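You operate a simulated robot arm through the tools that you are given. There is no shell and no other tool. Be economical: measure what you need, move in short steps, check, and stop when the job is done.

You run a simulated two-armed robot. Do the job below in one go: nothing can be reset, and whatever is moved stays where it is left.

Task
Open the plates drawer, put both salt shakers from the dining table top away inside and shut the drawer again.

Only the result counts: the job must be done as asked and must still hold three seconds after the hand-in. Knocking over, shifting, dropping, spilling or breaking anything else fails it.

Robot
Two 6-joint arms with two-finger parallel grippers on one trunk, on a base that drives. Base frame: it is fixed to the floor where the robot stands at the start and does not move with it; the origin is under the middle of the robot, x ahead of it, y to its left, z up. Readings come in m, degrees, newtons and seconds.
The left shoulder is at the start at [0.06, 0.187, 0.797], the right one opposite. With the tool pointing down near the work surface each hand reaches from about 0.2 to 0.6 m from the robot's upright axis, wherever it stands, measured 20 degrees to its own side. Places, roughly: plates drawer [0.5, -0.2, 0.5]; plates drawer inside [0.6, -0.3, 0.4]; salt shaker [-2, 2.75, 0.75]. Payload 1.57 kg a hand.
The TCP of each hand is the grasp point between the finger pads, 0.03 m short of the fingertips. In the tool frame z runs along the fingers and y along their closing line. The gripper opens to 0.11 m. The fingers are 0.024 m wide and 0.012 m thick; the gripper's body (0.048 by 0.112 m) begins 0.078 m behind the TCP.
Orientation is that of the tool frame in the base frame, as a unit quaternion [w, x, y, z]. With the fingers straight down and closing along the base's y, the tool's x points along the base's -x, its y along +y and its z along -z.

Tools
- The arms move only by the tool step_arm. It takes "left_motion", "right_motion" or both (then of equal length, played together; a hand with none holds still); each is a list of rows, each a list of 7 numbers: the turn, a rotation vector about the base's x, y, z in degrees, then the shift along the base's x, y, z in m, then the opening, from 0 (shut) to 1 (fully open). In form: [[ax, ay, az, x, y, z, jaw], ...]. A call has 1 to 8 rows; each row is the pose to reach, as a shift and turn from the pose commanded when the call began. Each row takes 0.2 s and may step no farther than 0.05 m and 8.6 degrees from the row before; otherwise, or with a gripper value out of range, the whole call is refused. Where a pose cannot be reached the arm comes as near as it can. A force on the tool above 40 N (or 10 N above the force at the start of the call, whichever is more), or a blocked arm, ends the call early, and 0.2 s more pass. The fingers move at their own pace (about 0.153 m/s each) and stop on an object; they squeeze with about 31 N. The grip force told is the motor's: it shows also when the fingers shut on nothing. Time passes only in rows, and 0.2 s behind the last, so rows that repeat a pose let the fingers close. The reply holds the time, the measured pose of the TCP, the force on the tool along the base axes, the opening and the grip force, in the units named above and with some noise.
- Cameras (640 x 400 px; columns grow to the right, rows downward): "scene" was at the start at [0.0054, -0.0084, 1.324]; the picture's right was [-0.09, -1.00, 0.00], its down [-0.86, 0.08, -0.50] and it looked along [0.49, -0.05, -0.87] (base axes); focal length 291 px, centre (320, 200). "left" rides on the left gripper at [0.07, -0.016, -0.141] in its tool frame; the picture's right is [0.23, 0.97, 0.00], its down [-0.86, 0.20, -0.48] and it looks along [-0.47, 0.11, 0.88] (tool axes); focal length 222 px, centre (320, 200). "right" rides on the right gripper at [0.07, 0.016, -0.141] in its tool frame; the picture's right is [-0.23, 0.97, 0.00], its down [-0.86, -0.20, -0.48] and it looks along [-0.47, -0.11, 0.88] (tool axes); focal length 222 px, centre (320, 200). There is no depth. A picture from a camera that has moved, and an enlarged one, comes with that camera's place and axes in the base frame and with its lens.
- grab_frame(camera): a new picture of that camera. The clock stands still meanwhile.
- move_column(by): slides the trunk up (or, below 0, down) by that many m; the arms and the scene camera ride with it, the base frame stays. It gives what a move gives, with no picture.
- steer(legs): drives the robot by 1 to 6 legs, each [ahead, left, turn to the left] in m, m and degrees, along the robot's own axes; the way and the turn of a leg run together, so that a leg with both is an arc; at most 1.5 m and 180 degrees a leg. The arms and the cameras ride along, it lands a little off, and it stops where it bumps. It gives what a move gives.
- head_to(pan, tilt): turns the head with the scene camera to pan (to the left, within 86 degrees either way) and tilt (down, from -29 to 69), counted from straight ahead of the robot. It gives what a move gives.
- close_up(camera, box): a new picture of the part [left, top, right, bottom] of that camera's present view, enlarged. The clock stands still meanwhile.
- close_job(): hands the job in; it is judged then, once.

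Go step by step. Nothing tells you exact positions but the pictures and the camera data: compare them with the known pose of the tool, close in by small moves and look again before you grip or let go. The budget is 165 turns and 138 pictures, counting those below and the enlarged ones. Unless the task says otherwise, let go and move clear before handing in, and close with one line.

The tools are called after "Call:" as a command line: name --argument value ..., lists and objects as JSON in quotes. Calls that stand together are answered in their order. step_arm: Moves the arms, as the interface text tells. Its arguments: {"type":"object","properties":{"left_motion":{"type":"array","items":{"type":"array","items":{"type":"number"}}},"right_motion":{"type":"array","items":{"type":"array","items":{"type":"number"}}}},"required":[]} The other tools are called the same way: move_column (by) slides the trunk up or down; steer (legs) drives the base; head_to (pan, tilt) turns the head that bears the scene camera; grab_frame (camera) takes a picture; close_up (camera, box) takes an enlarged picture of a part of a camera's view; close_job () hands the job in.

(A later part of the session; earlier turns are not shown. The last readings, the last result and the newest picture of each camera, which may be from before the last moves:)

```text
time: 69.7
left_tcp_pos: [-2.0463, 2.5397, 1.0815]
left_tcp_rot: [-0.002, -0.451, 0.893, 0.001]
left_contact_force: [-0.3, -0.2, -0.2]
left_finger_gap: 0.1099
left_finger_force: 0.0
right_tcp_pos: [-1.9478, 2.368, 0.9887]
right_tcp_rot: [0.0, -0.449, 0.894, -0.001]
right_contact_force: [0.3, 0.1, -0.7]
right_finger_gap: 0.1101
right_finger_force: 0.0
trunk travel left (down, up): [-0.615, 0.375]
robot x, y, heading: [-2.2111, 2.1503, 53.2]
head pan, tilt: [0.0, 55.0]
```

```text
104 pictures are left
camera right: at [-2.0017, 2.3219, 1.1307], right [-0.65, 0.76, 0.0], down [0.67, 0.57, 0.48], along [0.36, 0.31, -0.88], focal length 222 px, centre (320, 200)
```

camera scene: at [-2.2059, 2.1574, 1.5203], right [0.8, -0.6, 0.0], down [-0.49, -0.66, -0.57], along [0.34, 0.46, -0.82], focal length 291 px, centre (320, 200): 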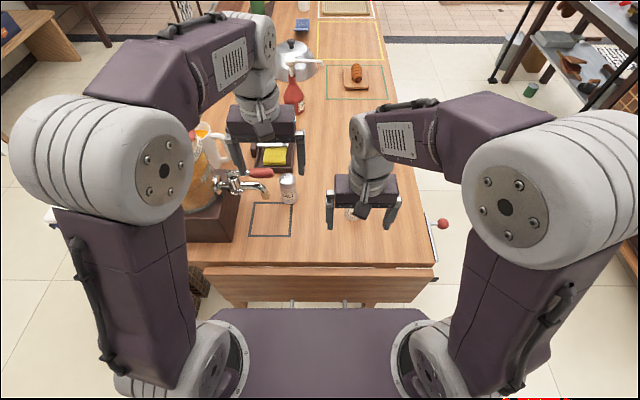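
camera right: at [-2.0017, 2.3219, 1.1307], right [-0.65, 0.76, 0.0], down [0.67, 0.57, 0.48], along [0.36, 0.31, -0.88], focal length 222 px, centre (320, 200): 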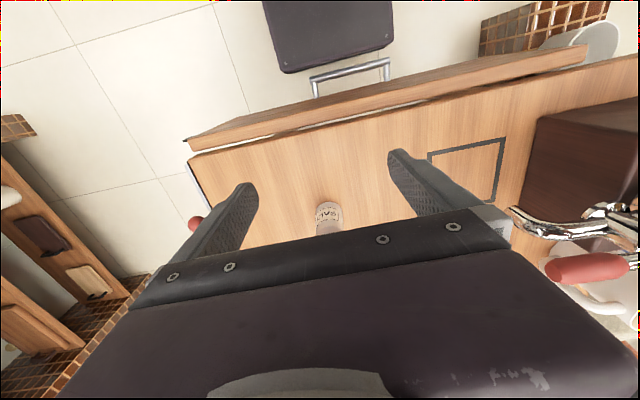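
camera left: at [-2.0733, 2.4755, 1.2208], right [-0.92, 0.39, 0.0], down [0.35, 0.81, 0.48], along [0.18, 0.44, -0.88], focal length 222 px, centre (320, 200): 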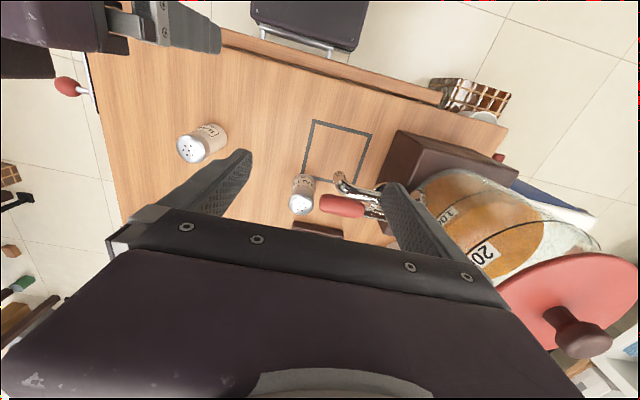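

S2 stands beside the dispenser tap, whose red handle sits at about [-2.024,2.60,0.975]. I'll turn the left hand so its camera faces right, and later lean it right to stay clear of the handle. The base goes a bit closer first.

Call:
steer --legs '[[0.05, 0, 0]]'

Call:
step_arm --left_motion '[[0, 0, 8.5, 0, 0, 0, 1], [0, 0, 17, 0, 0, 0, 1], [0, 0, 25.5, 0, 0, 0, 1], [0, 0, 34, 0, 0, 0, 1], [0, 0, 42.5, 0, 0, 0, 1], [0, 0, 51, 0, 0, 0, 1], [0, 0, 59.5, 0, 0, 0, 1], [0, 0, 68, 0, 0, 0, 1]]'

Call:
step_arm --left_motion '[[0, 0, 7.3, 0, 0, 0, 1], [0, 0, 14.6, 0, 0, 0, 1], [0, 0, 22, 0, 0, 0, 1]]'

Call:
grab_frame --camera "left"

Call:
grab_frame --camera "right"

Call:
grab_frame --camera "scene"

```text
time: 70.6
left_tcp_pos: [-2.0173, 2.5783, 1.08]
left_tcp_rot: [-0.001, -0.45, 0.893, 0.002]
left_contact_force: [0.3, -0.1, 0.7]
left_finger_gap: 0.1099
left_finger_force: 0.1
right_tcp_pos: [-1.9193, 2.4083, 0.9887]
right_tcp_rot: [0.001, -0.449, 0.893, -0.002]
right_contact_force: [-0.3, -0.1, -0.5]
right_finger_gap: 0.1099
right_finger_force: 0.1
trunk travel left (down, up): [-0.615, 0.375]
robot x, y, heading: [-2.1789, 2.1898, 53.4]
head pan, tilt: [0.0, 55.0]
```

```text
time: 72.4
left_tcp_pos: [-2.016, 2.58, 1.0799]
left_tcp_rot: [0.002, 0.874, -0.487, 0.0]
left_contact_force: [-0.4, -0.3, 0.0]
left_finger_gap: 0.1097
left_finger_force: 0.0
right_tcp_pos: [-1.9178, 2.4078, 0.9889]
right_tcp_rot: [0.0, -0.45, 0.893, -0.001]
right_contact_force: [0.4, -0.2, 0.6]
right_finger_gap: 0.1101
right_finger_force: 0.1
trunk travel left (down, up): [-0.615, 0.375]
robot x, y, heading: [-2.1814, 2.1876, 53.4]
head pan, tilt: [0.0, 55.0]
```

```text
time: 73.2
left_tcp_pos: [-2.0155, 2.5798, 1.08]
left_tcp_rot: [0.002, 0.95, -0.312, 0.0]
left_contact_force: [-0.4, -0.3, -0.3]
left_finger_gap: 0.11
left_finger_force: 0.1
right_tcp_pos: [-1.9181, 2.4079, 0.9897]
right_tcp_rot: [-0.001, -0.449, 0.893, -0.001]
right_contact_force: [-0.3, -0.5, 0.2]
right_finger_gap: 0.11
right_finger_force: 0.0
trunk travel left (down, up): [-0.615, 0.375]
robot x, y, heading: [-2.1839, 2.1922, 53.2]
head pan, tilt: [0.0, 55.0]
```

```text
103 pictures are left
camera left: at [-1.9496, 2.5536, 1.2208], right [-0.39, -0.92, 0.0], down [-0.81, 0.35, 0.48], along [-0.44, 0.18, -0.88], focal length 222 px, centre (320, 200)
```

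left: 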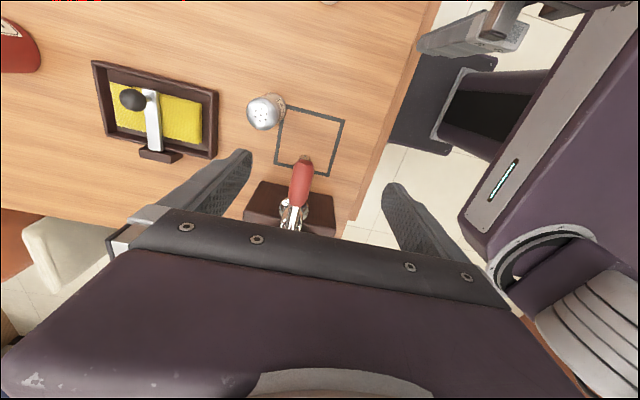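

```text
102 pictures are left
camera right: at [-1.9719, 2.3619, 1.1307], right [-0.65, 0.76, 0.0], down [0.67, 0.57, 0.48], along [0.37, 0.31, -0.88], focal length 222 px, centre (320, 200)
```

right: 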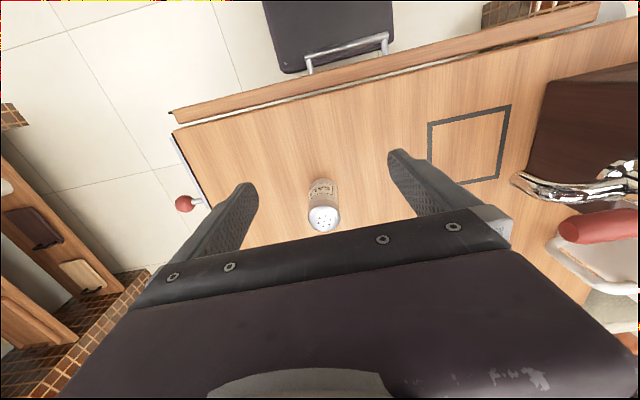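

```text
101 pictures are left
camera scene: at [-2.1761, 2.1975, 1.5203], right [0.8, -0.6, 0.0], down [-0.49, -0.66, -0.57], along [0.34, 0.46, -0.82], focal length 291 px, centre (320, 200)
```

scene: 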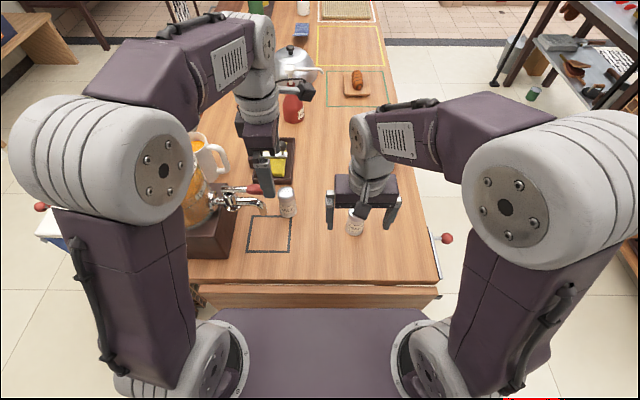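

S1's top is at about [-1.839,2.479]. I'll move the right hand over it and check before descending.

Call:
step_arm --right_motion '[[0, 0, 0, 0.027, 0.024, 0, 1], [0, 0, 0, 0.053, 0.048, 0, 1], [0, 0, 0, 0.0795, 0.0715, 0, 1], [0, 0, 0, 0.0795, 0.0715, -0.04, 1], [0, 0, 0, 0.0795, 0.0715, -0.08, 1], [0, 0, 0, 0.0795, 0.0715, -0.09, 1]]'

Call:
grab_frame --camera "right"

Call:
grab_frame --camera "scene"

```text
time: 74.6
left_tcp_pos: [-2.0165, 2.5798, 1.0788]
left_tcp_rot: [0.003, 0.95, -0.312, 0.001]
left_contact_force: [0.2, -1.0, -0.5]
left_finger_gap: 0.1101
left_finger_force: 0.0
right_tcp_pos: [-1.8387, 2.48, 0.8969]
right_tcp_rot: [0.0, -0.449, 0.894, -0.001]
right_contact_force: [-0.8, -0.2, 0.1]
right_finger_gap: 0.11
right_finger_force: 0.0
trunk travel left (down, up): [-0.615, 0.375]
robot x, y, heading: [-2.1828, 2.1873, 53.0]
head pan, tilt: [0.0, 55.0]
```

```text
100 pictures are left
camera right: at [-1.8927, 2.4338, 1.0397], right [-0.65, 0.76, 0.0], down [0.67, 0.57, 0.48], along [0.37, 0.31, -0.88], focal length 222 px, centre (320, 200)
```

right: 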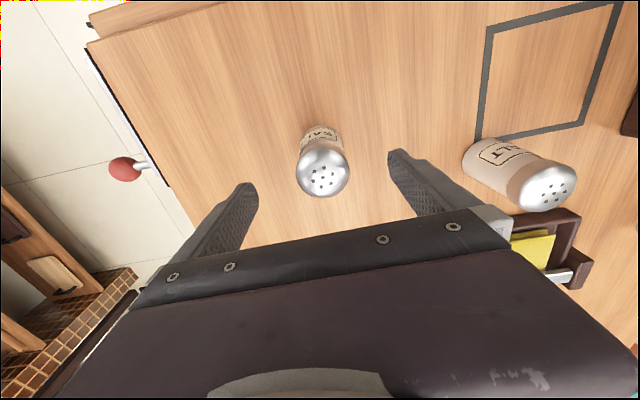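

```text
99 pictures are left
camera scene: at [-2.1761, 2.1973, 1.5203], right [0.8, -0.6, 0.0], down [-0.49, -0.66, -0.57], along [0.34, 0.46, -0.82], focal length 291 px, centre (320, 200)
```

scene: 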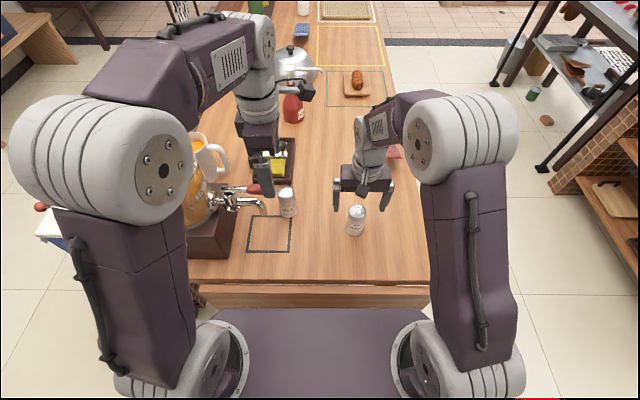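

S1 is centred between the right fingers. I'll descend and grip.

Call:
step_arm --right_motion '[[0, 0, 0, 0.002, 0.003, -0.03, 1], [0, 0, 0, 0.002, 0.003, -0.06, 1], [0, 0, 0, 0.002, 0.003, -0.078, 1], [0, 0, 0, 0.002, 0.003, -0.078, 0.3], [0, 0, 0, 0.002, 0.003, -0.078, 0], [0, 0, 0, 0.002, 0.003, -0.078, 0], [0, 0, 0, 0.002, 0.003, -0.078, 0]]'

Call:
grab_frame --camera "right"

```text
time: 76.2
left_tcp_pos: [-2.0168, 2.5781, 1.0785]
left_tcp_rot: [0.002, 0.95, -0.312, 0.001]
left_contact_force: [0.2, -0.3, -1.5]
left_finger_gap: 0.1101
left_finger_force: 0.1
right_tcp_pos: [-1.8359, 2.4826, 0.8206]
right_tcp_rot: [0.0, -0.45, 0.893, -0.001]
right_contact_force: [0.1, -0.7, 0.4]
right_finger_gap: 0.0501
right_finger_force: 31.2
trunk travel left (down, up): [-0.615, 0.375]
robot x, y, heading: [-2.184, 2.1919, 53.2]
head pan, tilt: [0.0, 55.0]
```

```text
98 pictures are left
camera right: at [-1.8906, 2.4364, 0.9625], right [-0.65, 0.76, 0.0], down [0.67, 0.57, 0.48], along [0.37, 0.31, -0.88], focal length 222 px, centre (320, 200)
```

right: 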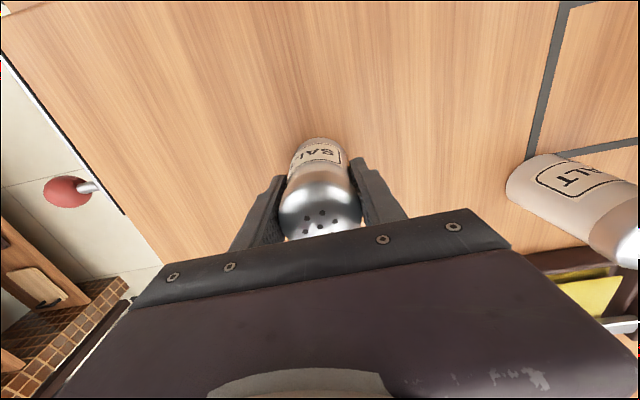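

S1 is held. I'll lift it and bring it back to the right, out of the way.

Call:
step_arm --right_motion '[[0, 0, 0, 0, 0, 0.04, 0], [0, 0, 0, 0, 0, 0.08, 0], [0, 0, 0, 0, 0, 0.12, 0], [0, 0, 0, 0, 0, 0.16, 0], [0, 0, 0, -0.013, -0.035, 0.18, 0], [0, 0, 0, -0.026, -0.07, 0.19, 0], [0, 0, 0, -0.035, -0.1, 0.2, 0]]'

Call:
grab_frame --camera "scene"

Call:
close_up --camera "left" --box '[200, 60, 360, 240]'

```text
time: 77.8
left_tcp_pos: [-2.0155, 2.5783, 1.0793]
left_tcp_rot: [0.002, 0.95, -0.312, 0.0]
left_contact_force: [0.0, 0.3, 0.2]
left_finger_gap: 0.11
left_finger_force: 0.1
right_tcp_pos: [-1.8697, 2.3805, 1.0199]
right_tcp_rot: [-0.001, -0.449, 0.893, 0.0]
right_contact_force: [-0.2, -0.6, -1.4]
right_finger_gap: 0.0497
right_finger_force: 31.3
trunk travel left (down, up): [-0.615, 0.375]
robot x, y, heading: [-2.1841, 2.1829, 53.4]
head pan, tilt: [0.0, 55.0]
```

```text
97 pictures are left
camera scene: at [-2.1765, 2.1961, 1.5202], right [0.8, -0.6, 0.0], down [-0.49, -0.66, -0.57], along [0.34, 0.46, -0.82], focal length 291 px, centre (320, 200)
```

scene: 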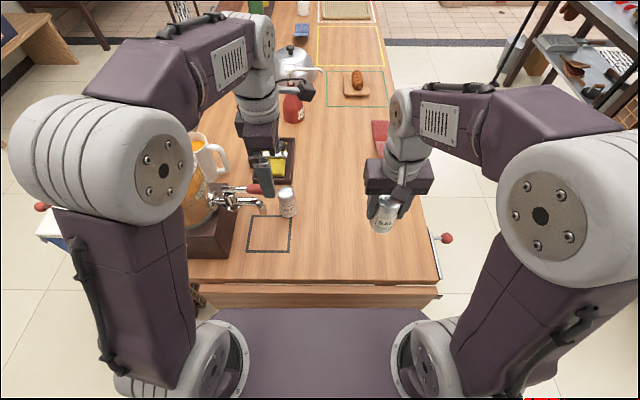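

```text
2.22 times, centred on (280, 150) of left
camera zoom: at [-1.95, 2.5524, 1.2212], right [-0.4, -0.92, 0.0], down [-0.81, 0.35, 0.48], along [-0.44, 0.19, -0.88], focal length 494 px, centre (409, 311)
```

zoom: 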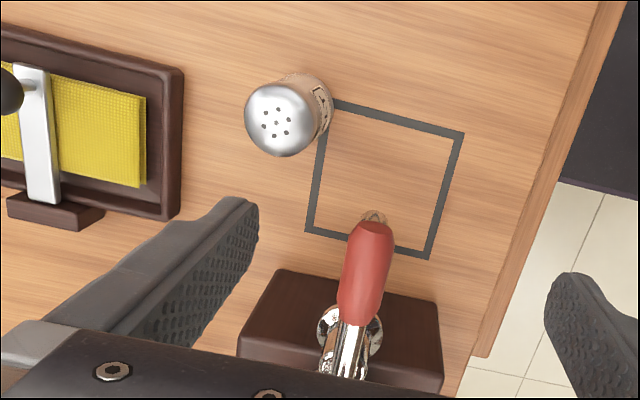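

S2 is at about [-1.960,2.651]. I'll lean the left hand 25° to the right, move it over S2 and partly descend.

Call:
step_arm --left_motion '[[5, 6.67, 0, 0.0185, 0.0243, 0, 1], [10, 13.33, 0, 0.037, 0.0487, 0, 0.9], [15, 20, 0, 0.0555, 0.073, 0, 0.85], [15, 20, 0, 0.0555, 0.073, -0.045, 0.85], [15, 20, 0, 0.0555, 0.073, -0.09, 0.85], [15, 20, 0, 0.0555, 0.073, -0.13, 0.85]]'

Call:
grab_frame --camera "left"

Call:
grab_frame --camera "scene"

```text
time: 79.2
left_tcp_pos: [-1.9608, 2.6525, 0.9512]
left_tcp_rot: [-0.067, 0.928, -0.305, -0.205]
left_contact_force: [-0.3, -0.4, 0.5]
left_finger_gap: 0.0935
left_finger_force: 0.1
right_tcp_pos: [-1.8699, 2.3824, 1.0201]
right_tcp_rot: [-0.001, -0.449, 0.893, -0.001]
right_contact_force: [0.4, -0.7, -0.8]
right_finger_gap: 0.0494
right_finger_force: 31.1
trunk travel left (down, up): [-0.615, 0.375]
robot x, y, heading: [-2.1799, 2.1878, 53.6]
head pan, tilt: [0.0, 55.0]
```

```text
95 pictures are left
camera left: at [-1.8516, 2.5947, 1.0489], right [-0.41, -0.91, -0.1], down [-0.58, 0.18, 0.79], along [-0.7, 0.38, -0.6], focal length 222 px, centre (320, 200)
```

left: 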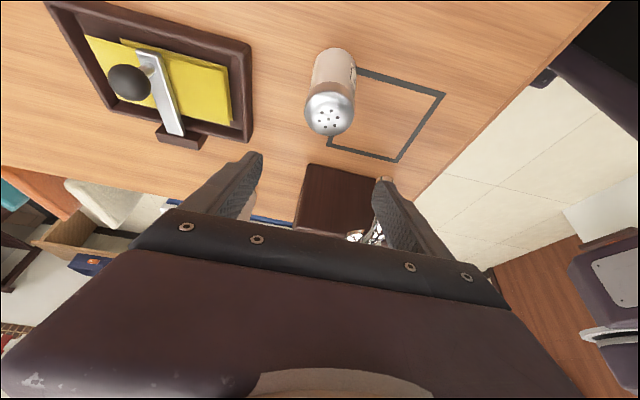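

```text
94 pictures are left
camera scene: at [-2.1752, 2.1982, 1.5203], right [0.8, -0.6, 0.0], down [-0.49, -0.66, -0.57], along [0.34, 0.46, -0.82], focal length 291 px, centre (320, 200)
```

scene: 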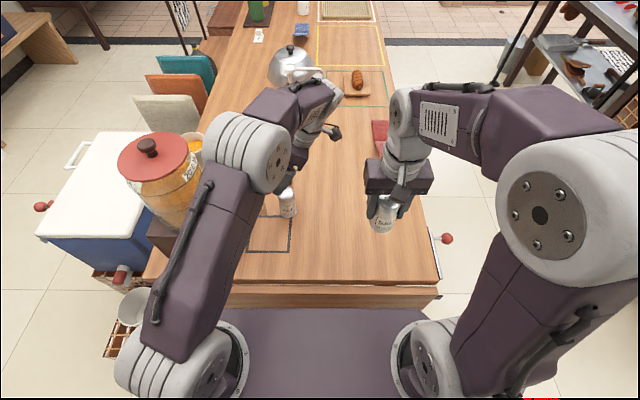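

Alignment is good. I'll descend most of the way and check the clearance to the tap.

Call:
step_arm --left_motion '[[0, 0, 0, 0.004, -0.001, -0.03, 0.85], [0, 0, 0, 0.004, -0.001, -0.06, 0.85], [0, 0, 0, 0.004, -0.001, -0.085, 0.85]]'

Call:
grab_frame --camera "left"

Call:
close_up --camera "scene" --box '[180, 60, 400, 260]'

Call:
grab_frame --camera "right"

```text
time: 80.0
left_tcp_pos: [-1.9569, 2.6518, 0.8653]
left_tcp_rot: [-0.068, 0.928, -0.305, -0.205]
left_contact_force: [-0.9, -0.1, 0.3]
left_finger_gap: 0.0935
left_finger_force: 0.0
right_tcp_pos: [-1.869, 2.3831, 1.0207]
right_tcp_rot: [0.0, -0.449, 0.893, -0.001]
right_contact_force: [-0.4, -0.8, -1.1]
right_finger_gap: 0.0495
right_finger_force: 30.7
trunk travel left (down, up): [-0.615, 0.375]
robot x, y, heading: [-2.1818, 2.192, 53.3]
head pan, tilt: [0.0, 55.0]
```

```text
93 pictures are left
camera left: at [-1.8477, 2.5942, 0.9634], right [-0.41, -0.91, -0.1], down [-0.58, 0.18, 0.79], along [-0.7, 0.38, -0.6], focal length 222 px, centre (320, 200)
```

left: 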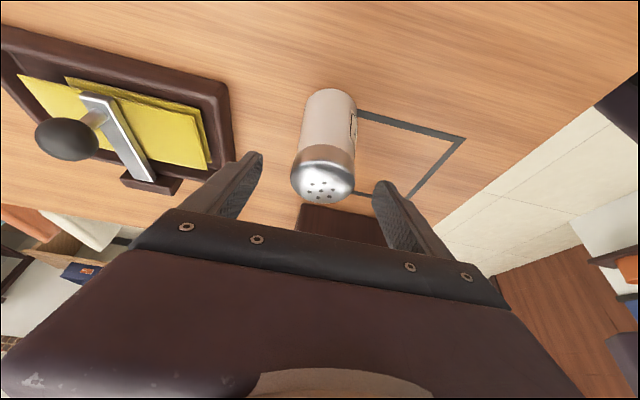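

```text
2.00 times, centred on (290, 160) of scene
camera zoom: at [-2.1756, 2.1979, 1.5203], right [0.8, -0.6, 0.0], down [-0.49, -0.66, -0.57], along [0.34, 0.46, -0.82], focal length 583 px, centre (380, 280)
```

zoom: 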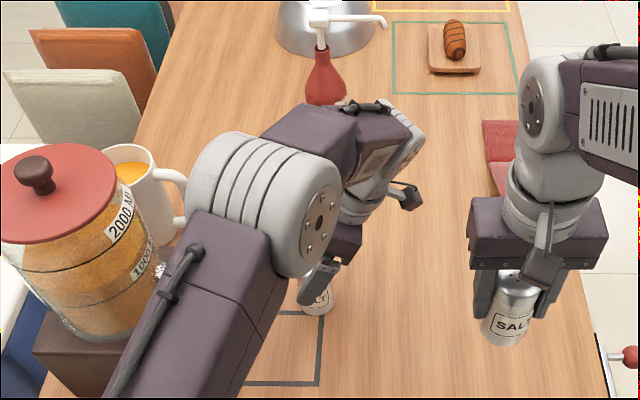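

```text
91 pictures are left
camera right: at [-1.9241, 2.3369, 1.1626], right [-0.65, 0.76, 0.0], down [0.67, 0.57, 0.48], along [0.36, 0.31, -0.88], focal length 222 px, centre (320, 200)
```

right: 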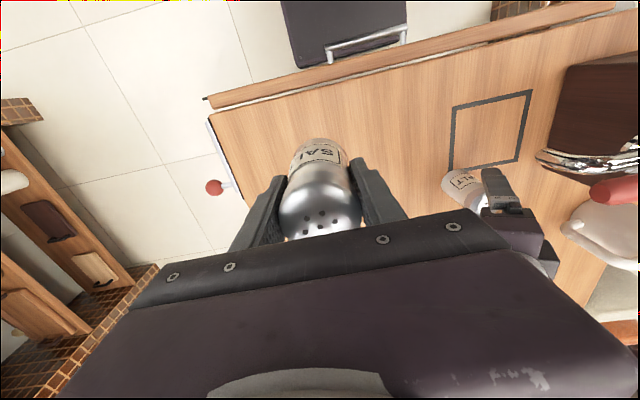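

Everything is clear. I'll go down the rest and grip S2.

Call:
step_arm --left_motion '[[0, 0, 0, 0.001, 0, -0.022, 0.85], [0, 0, 0, 0.002, 0, -0.043, 0.85], [0, 0, 0, 0.002, 0, -0.043, 0.4], [0, 0, 0, 0.002, 0, -0.043, 0], [0, 0, 0, 0.002, 0, -0.043, 0], [0, 0, 0, 0.002, 0, -0.043, 0]]'

Call:
grab_frame --camera "left"

```text
time: 81.4
left_tcp_pos: [-1.9551, 2.6525, 0.8216]
left_tcp_rot: [-0.067, 0.928, -0.305, -0.205]
left_contact_force: [0.0, 0.6, -0.6]
left_finger_gap: 0.0494
left_finger_force: 30.8
right_tcp_pos: [-1.8694, 2.3826, 1.0203]
right_tcp_rot: [0.0, -0.449, 0.894, -0.001]
right_contact_force: [-0.1, 0.0, -1.5]
right_finger_gap: 0.0496
right_finger_force: 31.1
trunk travel left (down, up): [-0.615, 0.375]
robot x, y, heading: [-2.1806, 2.189, 53.4]
head pan, tilt: [0.0, 55.0]
```

```text
90 pictures are left
camera left: at [-1.8455, 2.5939, 0.9207], right [-0.41, -0.91, -0.1], down [-0.58, 0.18, 0.79], along [-0.7, 0.38, -0.6], focal length 222 px, centre (320, 200)
```

left: 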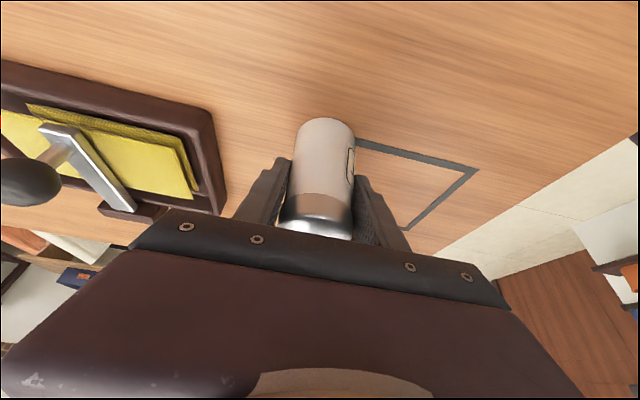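

S2 is held. I'll lift it straight up.

Call:
step_arm --left_motion '[[0, 0, 0, 0, 0, 0.03, 0], [0, 0, 0, 0, 0, 0.07, 0], [0, 0, 0, 0, 0, 0.11, 0], [0, 0, 0, 0, 0, 0.15, 0], [0, 0, 0, 0, 0, 0.19, 0], [0, 0, 0, 0, 0, 0.23, 0], [0, 0, 0, 0, 0, 0.27, 0], [0, 0, 0, 0, 0, 0.29, 0]]'

Call:
grab_frame --camera "scene"

```text
time: 83.2
left_tcp_pos: [-1.9603, 2.6495, 1.1108]
left_tcp_rot: [-0.067, 0.928, -0.305, -0.205]
left_contact_force: [0.2, -0.4, -1.3]
left_finger_gap: 0.0497
left_finger_force: 31.6
left hand out of reach, approached as far as the arm can: row 8
right_tcp_pos: [-1.8699, 2.3828, 1.0209]
right_tcp_rot: [0.0, -0.449, 0.894, -0.001]
right_contact_force: [1.2, 0.4, -1.4]
right_finger_gap: 0.0495
right_finger_force: 31.5
trunk travel left (down, up): [-0.615, 0.375]
robot x, y, heading: [-2.1819, 2.1923, 53.1]
head pan, tilt: [0.0, 55.0]
```

```text
89 pictures are left
camera scene: at [-2.176, 2.1977, 1.5202], right [0.8, -0.6, 0.0], down [-0.49, -0.66, -0.57], along [0.34, 0.46, -0.82], focal length 291 px, centre (320, 200)
```

scene: 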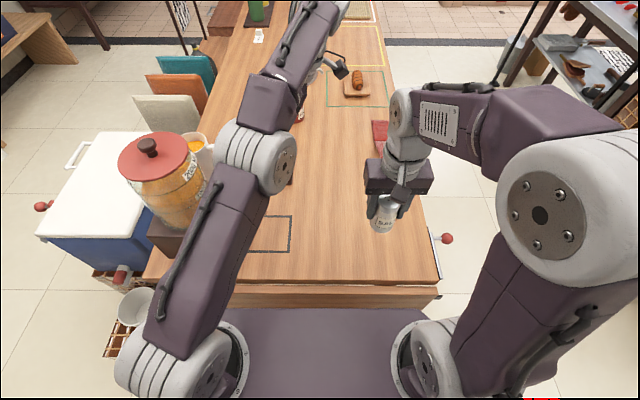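

I'll back straight away from the table.

Call:
steer --legs '[[-0.45, 0, 0]]'

Call:
step_arm --left_motion '[[-5, -6.67, 0, -0.02, -0.027, -0.02, 0], [-10, -13.33, 0, -0.04, -0.053, -0.04, 0], [-15, -20, 0, -0.06, -0.08, -0.06, 0], [-15, -20, 0, -0.08, -0.105, -0.08, 0]]'

Call:
grab_frame --camera "scene"

Call:
grab_frame --camera "left"

```text
time: 85.9
left_tcp_pos: [-2.231, 2.2858, 1.1111]
left_tcp_rot: [-0.068, 0.928, -0.304, -0.204]
left_contact_force: [-1.3, 0.5, -1.8]
left_finger_gap: 0.0495
left_finger_force: 31.0
right_tcp_pos: [-2.1407, 2.0189, 1.0221]
right_tcp_rot: [-0.001, -0.45, 0.893, -0.001]
right_contact_force: [-0.8, 0.5, -1.2]
right_finger_gap: 0.0496
right_finger_force: 30.7
trunk travel left (down, up): [-0.615, 0.375]
robot x, y, heading: [-2.4547, 1.8255, 53.5]
head pan, tilt: [0.0, 55.0]
```

```text
time: 86.9
left_tcp_pos: [-2.3113, 2.1782, 1.0311]
left_tcp_rot: [0.001, 0.95, -0.312, 0.002]
left_contact_force: [-0.4, 0.2, -2.4]
left_finger_gap: 0.0497
left_finger_force: 30.9
right_tcp_pos: [-2.1401, 2.0178, 1.0213]
right_tcp_rot: [0.0, -0.449, 0.893, 0.0]
right_contact_force: [1.3, 0.6, -1.9]
right_finger_gap: 0.0496
right_finger_force: 30.8
trunk travel left (down, up): [-0.615, 0.375]
robot x, y, heading: [-2.4546, 1.8275, 53.4]
head pan, tilt: [0.0, 55.0]
```

```text
88 pictures are left
camera scene: at [-2.4472, 1.8328, 1.5203], right [0.8, -0.6, 0.0], down [-0.49, -0.66, -0.57], along [0.34, 0.46, -0.82], focal length 291 px, centre (320, 200)
```

scene: 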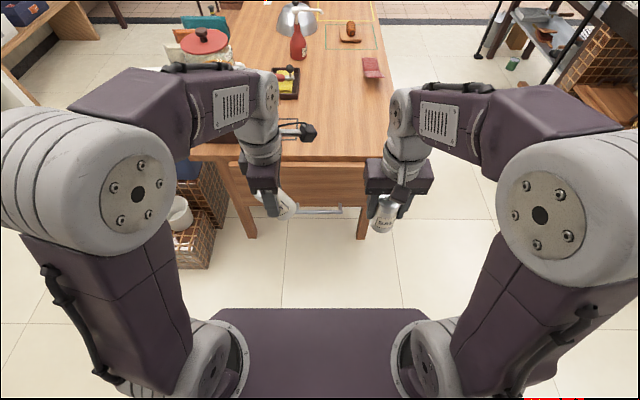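

```text
87 pictures are left
camera left: at [-2.2455, 2.1524, 1.1716], right [-0.39, -0.92, 0.0], down [-0.81, 0.35, 0.48], along [-0.44, 0.19, -0.88], focal length 222 px, centre (320, 200)
```

left: 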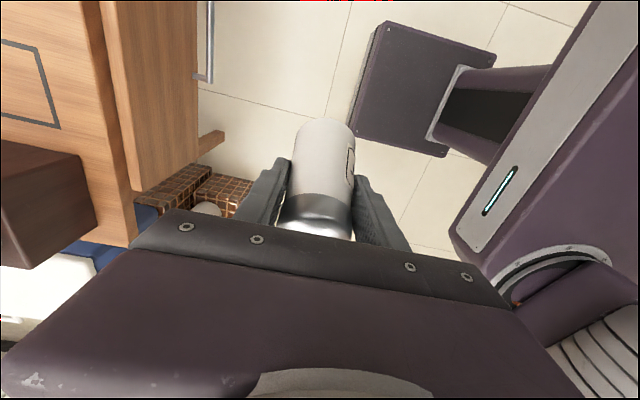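

Both shakers are held. I'll drive back toward the drawer and look from a short distance.

Call:
steer --legs '[[-0.12, 0, 0], [0, 0, -90.3], [1.3, 0, 0]]'

Call:
head_to --pan 0 --tilt 35

Call:
grab_frame --camera "scene"

```text
time: 98.1
left_tcp_pos: [-1.1354, 0.82, 1.03]
left_tcp_rot: [-0.001, -0.452, 0.892, 0.001]
left_contact_force: [0.4, 0.3, -1.6]
left_finger_gap: 0.0495
left_finger_force: 30.8
right_tcp_pos: [-1.2937, 0.6481, 1.0204]
right_tcp_rot: [-0.001, 0.312, 0.95, 0.0]
right_contact_force: [0.6, 0.2, -1.7]
right_finger_gap: 0.0495
right_finger_force: 31.0
trunk travel left (down, up): [-0.615, 0.375]
robot x, y, heading: [-1.4875, 0.9592, -36.5]
head pan, tilt: [0.0, 55.0]
```

```text
time: 98.9
left_tcp_pos: [-1.1363, 0.821, 1.0305]
left_tcp_rot: [-0.001, -0.452, 0.892, 0.001]
left_contact_force: [-0.6, 0.8, -1.4]
left_finger_gap: 0.0495
left_finger_force: 30.7
right_tcp_pos: [-1.295, 0.6493, 1.0207]
right_tcp_rot: [-0.001, 0.314, 0.95, -0.001]
right_contact_force: [-1.0, 0.4, -2.0]
right_finger_gap: 0.0497
right_finger_force: 30.8
trunk travel left (down, up): [-0.615, 0.375]
robot x, y, heading: [-1.4883, 0.9638, -36.4]
head pan, tilt: [0.0, 35.0]
```

```text
86 pictures are left
camera scene: at [-1.4665, 0.9419, 1.5484], right [-0.6, -0.8, 0.0], down [-0.46, 0.34, -0.82], along [0.66, -0.49, -0.57], focal length 291 px, centre (320, 200)
```

scene: 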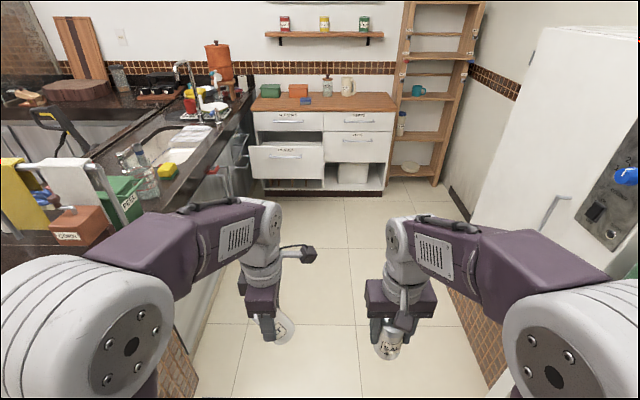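

Call:
steer --legs '[[1.15, 0, -0.4]]'

Call:
head_to --pan 5 --tilt 52

Call:
grab_frame --camera "scene"

```text
time: 104.8
left_tcp_pos: [-0.2058, 0.1298, 1.0292]
left_tcp_rot: [-0.002, -0.451, 0.892, 0.0]
left_contact_force: [-0.1, 0.2, -1.6]
left_finger_gap: 0.0492
left_finger_force: 31.2
right_tcp_pos: [-0.3658, -0.0405, 1.0202]
right_tcp_rot: [-0.001, 0.313, 0.95, 0.0]
right_contact_force: [0.8, 0.6, -1.7]
right_finger_gap: 0.0495
right_finger_force: 30.5
trunk travel left (down, up): [-0.615, 0.375]
robot x, y, heading: [-0.5586, 0.2727, -36.7]
head pan, tilt: [0.0, 35.0]
```

```text
time: 105.6
left_tcp_pos: [-0.2063, 0.1298, 1.03]
left_tcp_rot: [-0.001, -0.452, 0.892, 0.001]
left_contact_force: [0.5, 0.2, -1.3]
left_finger_gap: 0.0495
left_finger_force: 30.5
right_tcp_pos: [-0.3658, -0.0404, 1.0205]
right_tcp_rot: [-0.001, 0.313, 0.95, 0.0]
right_contact_force: [-0.6, -0.5, -1.0]
right_finger_gap: 0.0491
right_finger_force: 30.7
trunk travel left (down, up): [-0.615, 0.375]
robot x, y, heading: [-0.5631, 0.2703, -36.5]
head pan, tilt: [5.0, 52.0]
```

```text
85 pictures are left
camera scene: at [-0.5442, 0.266, 1.5242], right [-0.52, -0.85, 0.0], down [-0.67, 0.41, -0.62], along [0.52, -0.32, -0.79], focal length 291 px, centre (320, 200)
```

scene: 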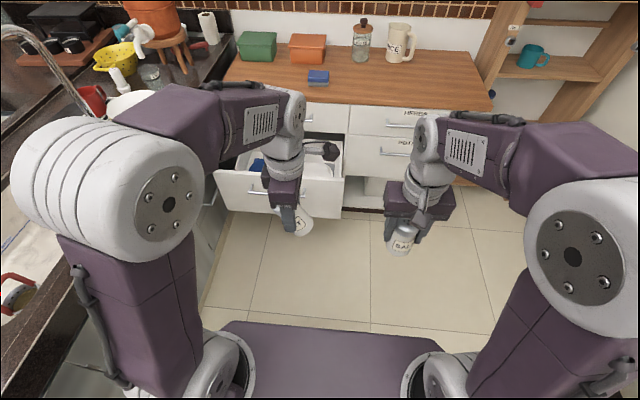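

Call:
steer --legs '[[0.33, 0.09, 0]]'

Call:
step_arm --left_motion '[[0, 0, 0, 0.027, 0.037, 0.02, 0], [0, 0, 0, 0.05, 0.07, 0.03, 0]]'

Call:
head_to --pan 5 --tilt 55

Call:
grab_frame --camera "scene"

Call:
grab_frame --camera "left"

Call:
grab_frame --camera "right"

```text
time: 107.8
left_tcp_pos: [0.1126, 0.0089, 1.0298]
left_tcp_rot: [-0.001, -0.453, 0.891, 0.001]
left_contact_force: [0.6, 0.2, -2.1]
left_finger_gap: 0.0499
left_finger_force: 31.0
right_tcp_pos: [-0.0474, -0.1624, 1.0195]
right_tcp_rot: [-0.002, 0.311, 0.95, -0.001]
right_contact_force: [-0.1, 1.2, -1.4]
right_finger_gap: 0.0497
right_finger_force: 30.8
trunk travel left (down, up): [-0.615, 0.375]
robot x, y, heading: [-0.2423, 0.1501, -36.3]
head pan, tilt: [5.0, 52.0]
```

```text
time: 108.4
left_tcp_pos: [0.1633, 0.0798, 1.0608]
left_tcp_rot: [-0.003, -0.452, 0.892, 0.002]
left_contact_force: [-0.6, 0.5, -1.4]
left_finger_gap: 0.0493
left_finger_force: 30.7
right_tcp_pos: [-0.0471, -0.1627, 1.0207]
right_tcp_rot: [0.0, 0.312, 0.95, 0.0]
right_contact_force: [0.1, 0.2, -1.6]
right_finger_gap: 0.0495
right_finger_force: 31.6
trunk travel left (down, up): [-0.615, 0.375]
robot x, y, heading: [-0.241, 0.1485, -36.5]
head pan, tilt: [5.0, 52.0]
```

```text
time: 109.1
left_tcp_pos: [0.1609, 0.0789, 1.0596]
left_tcp_rot: [-0.002, -0.453, 0.892, 0.002]
left_contact_force: [0.3, 0.3, -0.5]
left_finger_gap: 0.0494
left_finger_force: 30.9
right_tcp_pos: [-0.0474, -0.1621, 1.0213]
right_tcp_rot: [-0.001, 0.312, 0.95, 0.0]
right_contact_force: [-0.3, -0.6, -1.6]
right_finger_gap: 0.0493
right_finger_force: 30.8
trunk travel left (down, up): [-0.615, 0.375]
robot x, y, heading: [-0.2408, 0.1515, -36.5]
head pan, tilt: [5.0, 55.0]
```

```text
84 pictures are left
camera scene: at [-0.2291, 0.1453, 1.5203], right [-0.52, -0.85, 0.0], down [-0.7, 0.43, -0.57], along [0.49, -0.3, -0.82], focal length 291 px, centre (320, 200)
```

scene: 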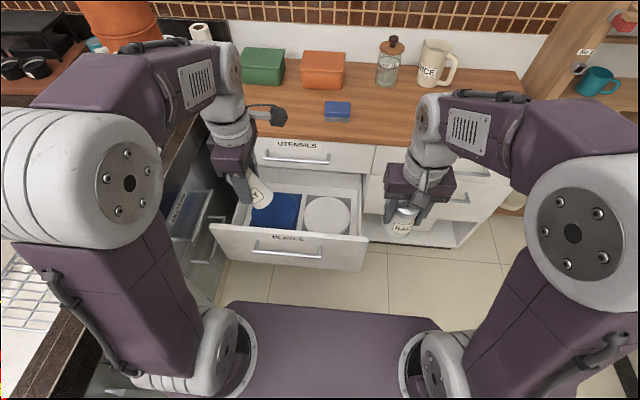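

```text
83 pictures are left
camera left: at [0.135, 0.0154, 1.2006], right [-0.92, 0.39, 0.0], down [0.35, 0.81, 0.48], along [0.18, 0.44, -0.88], focal length 222 px, centre (320, 200)
```

left: 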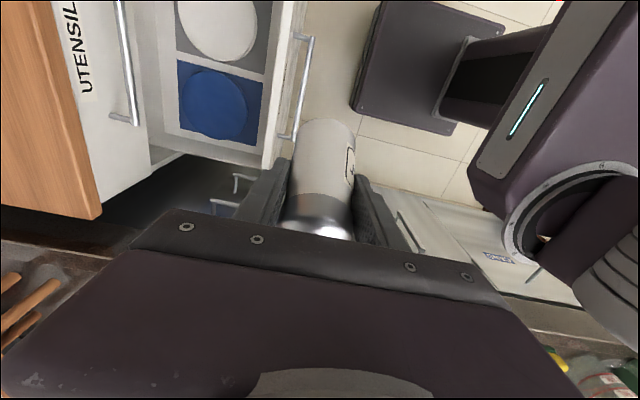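

```text
82 pictures are left
camera right: at [-0.094, -0.1079, 1.1626], right [0.76, 0.65, 0.0], down [0.57, -0.67, 0.48], along [0.31, -0.36, -0.88], focal length 222 px, centre (320, 200)
```

right: 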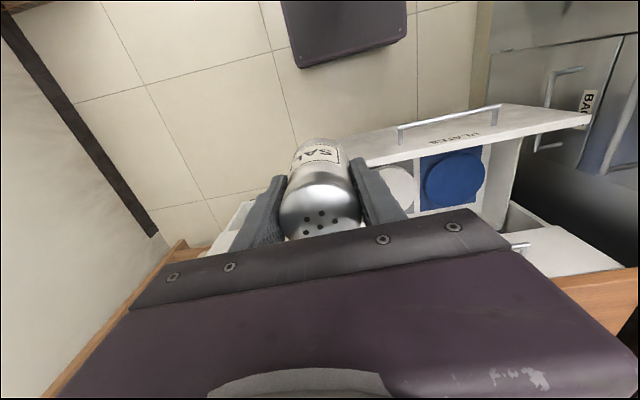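

Call:
close_up --camera "scene" --box '[200, 140, 380, 280]'

Call:
close_up --camera "left" --box '[130, 0, 330, 170]'

```text
2.86 times, centred on (290, 210) of scene
camera zoom: at [-0.2291, 0.1453, 1.5203], right [-0.52, -0.85, 0.0], down [-0.7, 0.43, -0.57], along [0.49, -0.3, -0.82], focal length 832 px, centre (406, 171)
```

zoom: 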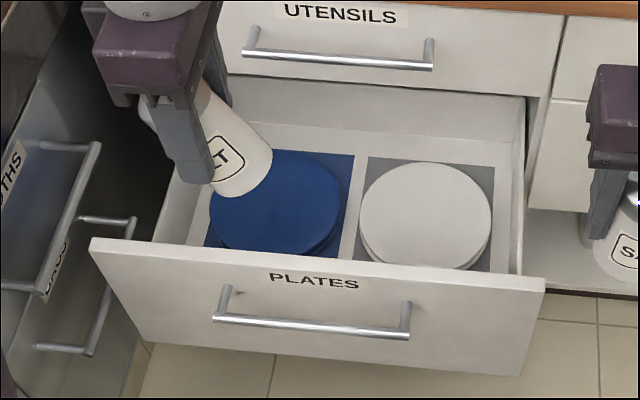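

```text
2.35 times, centred on (230, 85) of left
camera zoom: at [0.135, 0.0154, 1.2006], right [-0.92, 0.39, 0.0], down [0.35, 0.81, 0.48], along [0.18, 0.44, -0.88], focal length 523 px, centre (532, 471)
```

zoom: 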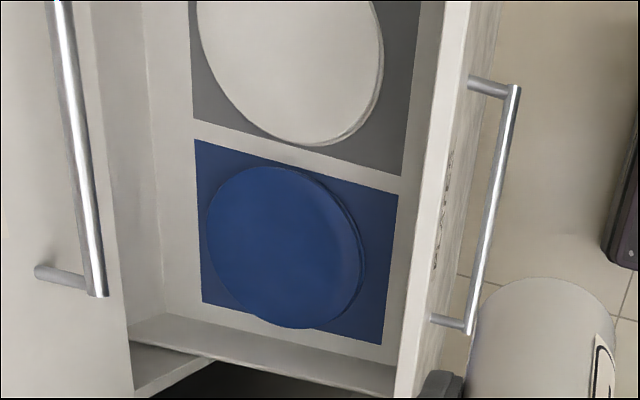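

The drawer interior is about 0.5 m wide with its floor near z≈0.42 and front top near z≈0.69. Two stacks of plates sit at the back, with a free strip in front of them at f≈0.19–0.29. I'll turn the right hand so its camera faces inward, raise both hands, and put the base in position.

Call:
step_arm --right_motion '[[0, 0, -8.5, 0, 0, 0.015, 0], [0, 0, -17, 0, 0, 0.03, 0], [0, 0, -25.5, 0, 0, 0.045, 0], [0, 0, -34, 0, 0, 0.06, 0], [0, 0, -42.5, 0, 0, 0.075, 0], [0, 0, -51, 0, 0, 0.09, 0], [0, 0, -59.5, 0, 0, 0.1, 0], [0, 0, -68, 0, 0, 0.1, 0]]'

Call:
step_arm --right_motion '[[0, 0, -7.3, 0, 0, 0, 0], [0, 0, -14.6, 0, 0, 0, 0], [0, 0, -22, 0, 0, 0, 0]]'

Call:
steer --legs '[[0.15, 0.05, -0.3]]'

Call:
head_to --pan 0 --tilt 58

Call:
grab_frame --camera "scene"

Call:
grab_frame --camera "left"

Call:
grab_frame --camera "right"

```text
time: 110.9
left_tcp_pos: [0.1611, 0.0805, 1.0593]
left_tcp_rot: [-0.001, -0.454, 0.891, 0.001]
left_contact_force: [0.5, -0.1, -1.0]
left_finger_gap: 0.0495
left_finger_force: 30.9
right_tcp_pos: [-0.0475, -0.1616, 1.1211]
right_tcp_rot: [-0.002, 0.791, 0.612, 0.0]
right_contact_force: [-0.2, -0.5, -2.0]
right_finger_gap: 0.0494
right_finger_force: 31.0
trunk travel left (down, up): [-0.615, 0.375]
robot x, y, heading: [-0.2431, 0.1536, -36.3]
head pan, tilt: [5.0, 55.0]
```

```text
time: 111.7
left_tcp_pos: [0.1606, 0.0795, 1.0596]
left_tcp_rot: [-0.001, -0.454, 0.891, 0.001]
left_contact_force: [0.4, 0.5, -1.8]
left_finger_gap: 0.0493
left_finger_force: 31.1
right_tcp_pos: [-0.0489, -0.1631, 1.1192]
right_tcp_rot: [-0.002, 0.893, 0.449, 0.0]
right_contact_force: [-0.4, -1.0, -1.4]
right_finger_gap: 0.0494
right_finger_force: 31.0
trunk travel left (down, up): [-0.615, 0.375]
robot x, y, heading: [-0.2416, 0.1471, -36.3]
head pan, tilt: [5.0, 55.0]
```

```text
time: 113.1
left_tcp_pos: [0.3097, 0.0284, 1.0595]
left_tcp_rot: [-0.002, -0.45, 0.893, 0.001]
left_contact_force: [0.3, -0.2, -1.4]
left_finger_gap: 0.0496
left_finger_force: 30.5
right_tcp_pos: [0.1, -0.2116, 1.1206]
right_tcp_rot: [0.0, 0.893, 0.449, 0.001]
right_contact_force: [-0.1, 0.2, -0.7]
right_finger_gap: 0.0494
right_finger_force: 30.9
trunk travel left (down, up): [-0.615, 0.375]
robot x, y, heading: [-0.0918, 0.1029, -36.8]
head pan, tilt: [5.0, 55.0]
```

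```text
time: 113.7
left_tcp_pos: [0.3115, 0.0295, 1.0607]
left_tcp_rot: [-0.002, -0.45, 0.893, 0.002]
left_contact_force: [0.6, -0.4, -1.2]
left_finger_gap: 0.0494
left_finger_force: 31.2
right_tcp_pos: [0.1017, -0.2118, 1.1203]
right_tcp_rot: [-0.001, 0.894, 0.448, 0.0]
right_contact_force: [-0.7, 0.1, -1.5]
right_finger_gap: 0.0493
right_finger_force: 31.4
trunk travel left (down, up): [-0.615, 0.375]
robot x, y, heading: [-0.0912, 0.1024, -36.7]
head pan, tilt: [0.0, 58.0]
```

```text
79 pictures are left
camera scene: at [-0.0837, 0.093, 1.5166], right [-0.6, -0.8, 0.0], down [-0.68, 0.51, -0.53], along [0.42, -0.32, -0.85], focal length 291 px, centre (320, 200)
```

scene: 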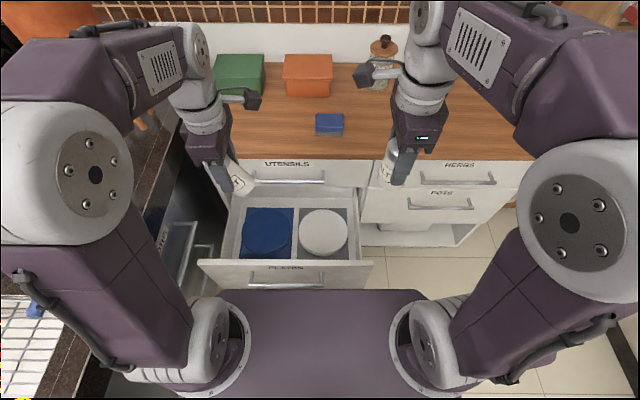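

```text
78 pictures are left
camera left: at [0.2856, -0.0355, 1.2004], right [-0.92, 0.4, 0.01], down [0.35, 0.81, 0.48], along [0.18, 0.44, -0.88], focal length 222 px, centre (320, 200)
```

left: 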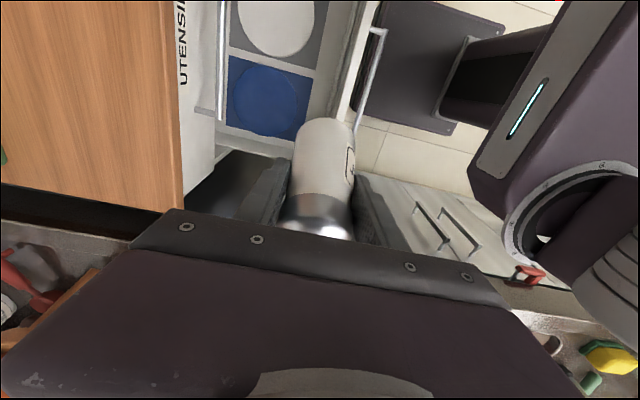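

```text
77 pictures are left
camera right: at [0.1563, -0.1664, 1.2624], right [0.65, -0.76, 0.0], down [-0.67, -0.57, 0.48], along [-0.37, -0.31, -0.88], focal length 222 px, centre (320, 200)
```

right: 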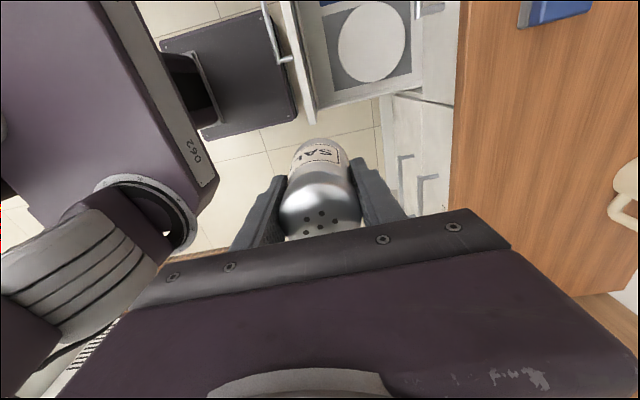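

I'll move the right hand outboard, and lean the left hand again so S2 is upright over its spot at f=0.275, l=0.13. Then I'll lower the trunk.

Call:
step_arm --left_motion '[[6.67, -5, 0, -0.0045, -0.03, 0, 0], [13.33, -10, 0, -0.009, -0.06, 0, 0], [20, -15, 0, -0.0135, -0.0905, 0, 0]]' --right_motion '[[0, 0, 0, -0.02, -0.027, 0, 0], [0, 0, 0, -0.04, -0.053, 0, 0], [0, 0, 0, -0.06, -0.08, 0, 0]]'

Call:
move_column --by -0.2

Call:
grab_frame --camera "scene"

Call:
grab_frame --camera "left"

Call:
grab_frame --camera "right"

```text
time: 114.5
left_tcp_pos: [0.2971, -0.0628, 1.0591]
left_tcp_rot: [0.195, -0.44, 0.871, 0.098]
left_contact_force: [0.1, -0.6, -1.1]
left_finger_gap: 0.0494
left_finger_force: 30.7
right_tcp_pos: [0.0419, -0.2945, 1.1197]
right_tcp_rot: [-0.003, 0.893, 0.449, 0.001]
right_contact_force: [-1.1, -1.2, -2.0]
right_finger_gap: 0.0493
right_finger_force: 30.9
trunk travel left (down, up): [-0.615, 0.375]
robot x, y, heading: [-0.0904, 0.101, -36.7]
head pan, tilt: [0.0, 58.0]
```

```text
time: 116.7
left_tcp_pos: [0.2979, -0.0604, 0.8592]
left_tcp_rot: [0.192, -0.441, 0.872, 0.097]
left_contact_force: [-0.2, 0.2, -1.1]
left_finger_gap: 0.0496
left_finger_force: 30.8
right_tcp_pos: [0.0406, -0.292, 0.9206]
right_tcp_rot: [-0.002, 0.894, 0.449, 0.0]
right_contact_force: [0.2, -0.2, -0.6]
right_finger_gap: 0.0494
right_finger_force: 31.2
trunk travel left (down, up): [-0.415, 0.575]
robot x, y, heading: [-0.0876, 0.1053, -36.7]
head pan, tilt: [0.0, 58.0]
```

```text
76 pictures are left
camera scene: at [-0.0849, 0.0934, 1.3166], right [-0.6, -0.8, 0.0], down [-0.68, 0.51, -0.53], along [0.42, -0.32, -0.85], focal length 291 px, centre (320, 200)
```

scene: 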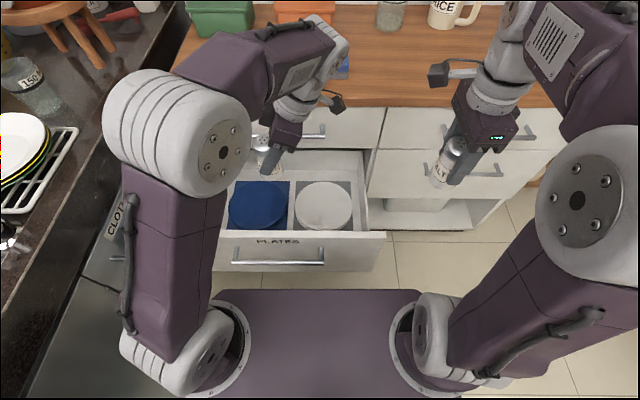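

```text
75 pictures are left
camera left: at [0.2391, -0.1674, 0.958], right [-0.91, 0.41, -0.09], down [0.18, 0.58, 0.79], along [0.38, 0.7, -0.6], focal length 222 px, centre (320, 200)
```

left: 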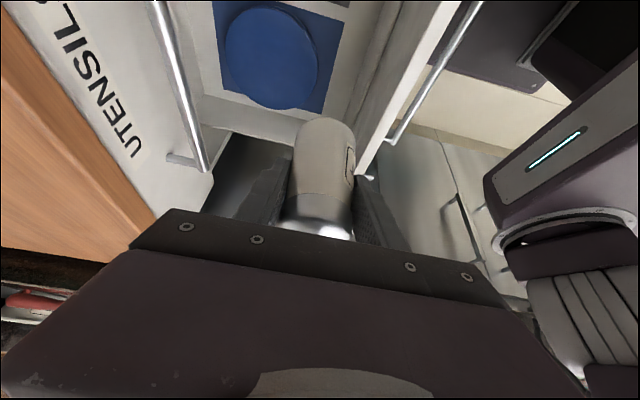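

```text
74 pictures are left
camera right: at [0.0958, -0.2461, 1.0629], right [0.65, -0.76, 0.0], down [-0.67, -0.57, 0.48], along [-0.37, -0.31, -0.88], focal length 222 px, centre (320, 200)
```

right: 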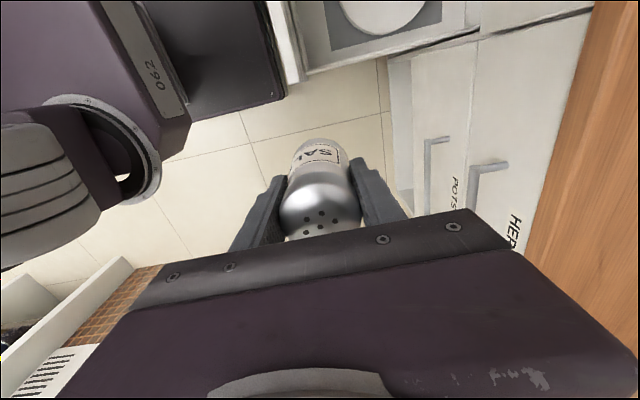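

The panel's inner face is near f≈0.208, so I'll shift S2 slightly forward, lower the trunk some more and check again.

Call:
step_arm --left_motion '[[0, 0, 0, 0.0096, -0.0072, 0, 0]]'

Call:
move_column --by -0.15

Call:
grab_frame --camera "scene"

Call:
grab_frame --camera "left"

Call:
grab_frame --camera "right"

```text
time: 117.1
left_tcp_pos: [0.3074, -0.068, 0.8588]
left_tcp_rot: [0.192, -0.44, 0.872, 0.099]
left_contact_force: [0.0, 0.0, -1.9]
left_finger_gap: 0.0494
left_finger_force: 31.0
right_tcp_pos: [0.042, -0.2928, 0.9218]
right_tcp_rot: [-0.001, 0.894, 0.449, 0.0]
right_contact_force: [-0.4, 0.2, -1.8]
right_finger_gap: 0.0495
right_finger_force: 30.9
trunk travel left (down, up): [-0.415, 0.575]
robot x, y, heading: [-0.094, 0.1029, -36.6]
head pan, tilt: [0.0, 58.0]
```

```text
time: 118.9
left_tcp_pos: [0.3083, -0.0681, 0.7098]
left_tcp_rot: [0.192, -0.441, 0.871, 0.098]
left_contact_force: [0.4, -0.1, -0.3]
left_finger_gap: 0.0495
left_finger_force: 31.0
right_tcp_pos: [0.0411, -0.2924, 0.7718]
right_tcp_rot: [-0.001, 0.894, 0.449, 0.0]
right_contact_force: [-0.6, -1.0, -2.1]
right_finger_gap: 0.0495
right_finger_force: 31.1
trunk travel left (down, up): [-0.265, 0.725]
robot x, y, heading: [-0.0912, 0.0987, -36.8]
head pan, tilt: [0.0, 58.0]
```

```text
73 pictures are left
camera scene: at [-0.0849, 0.0934, 1.1666], right [-0.6, -0.8, 0.0], down [-0.68, 0.51, -0.53], along [0.42, -0.32, -0.85], focal length 291 px, centre (320, 200)
```

scene: 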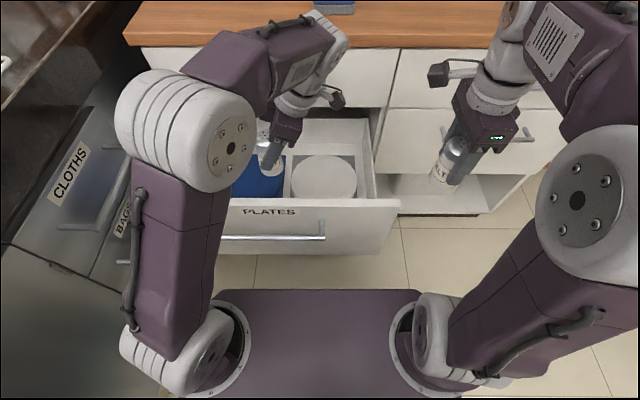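

```text
72 pictures are left
camera left: at [0.2489, -0.1747, 0.8079], right [-0.91, 0.41, -0.09], down [0.18, 0.58, 0.79], along [0.38, 0.7, -0.6], focal length 222 px, centre (320, 200)
```

left: 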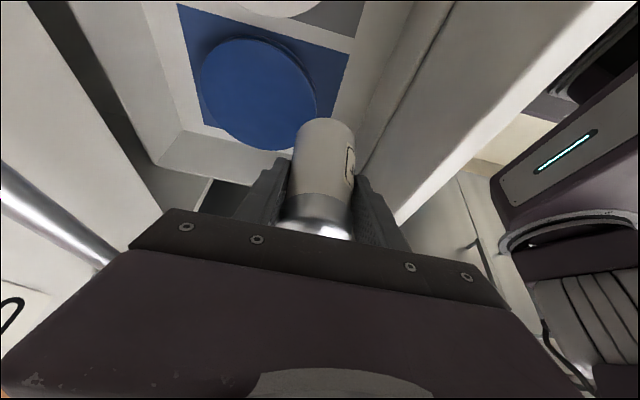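

```text
71 pictures are left
camera right: at [0.0958, -0.246, 0.9129], right [0.65, -0.76, 0.0], down [-0.67, -0.57, 0.48], along [-0.37, -0.31, -0.88], focal length 222 px, centre (320, 200)
```

right: 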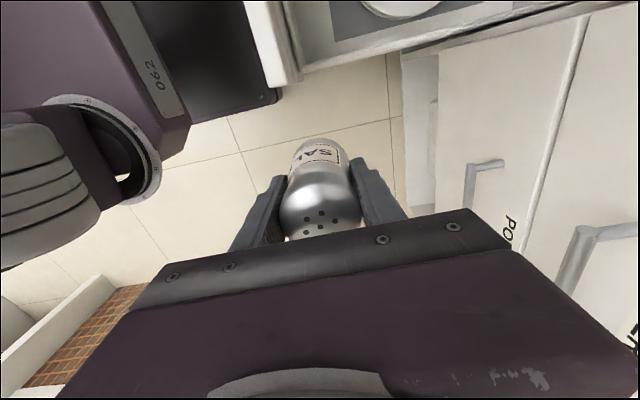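

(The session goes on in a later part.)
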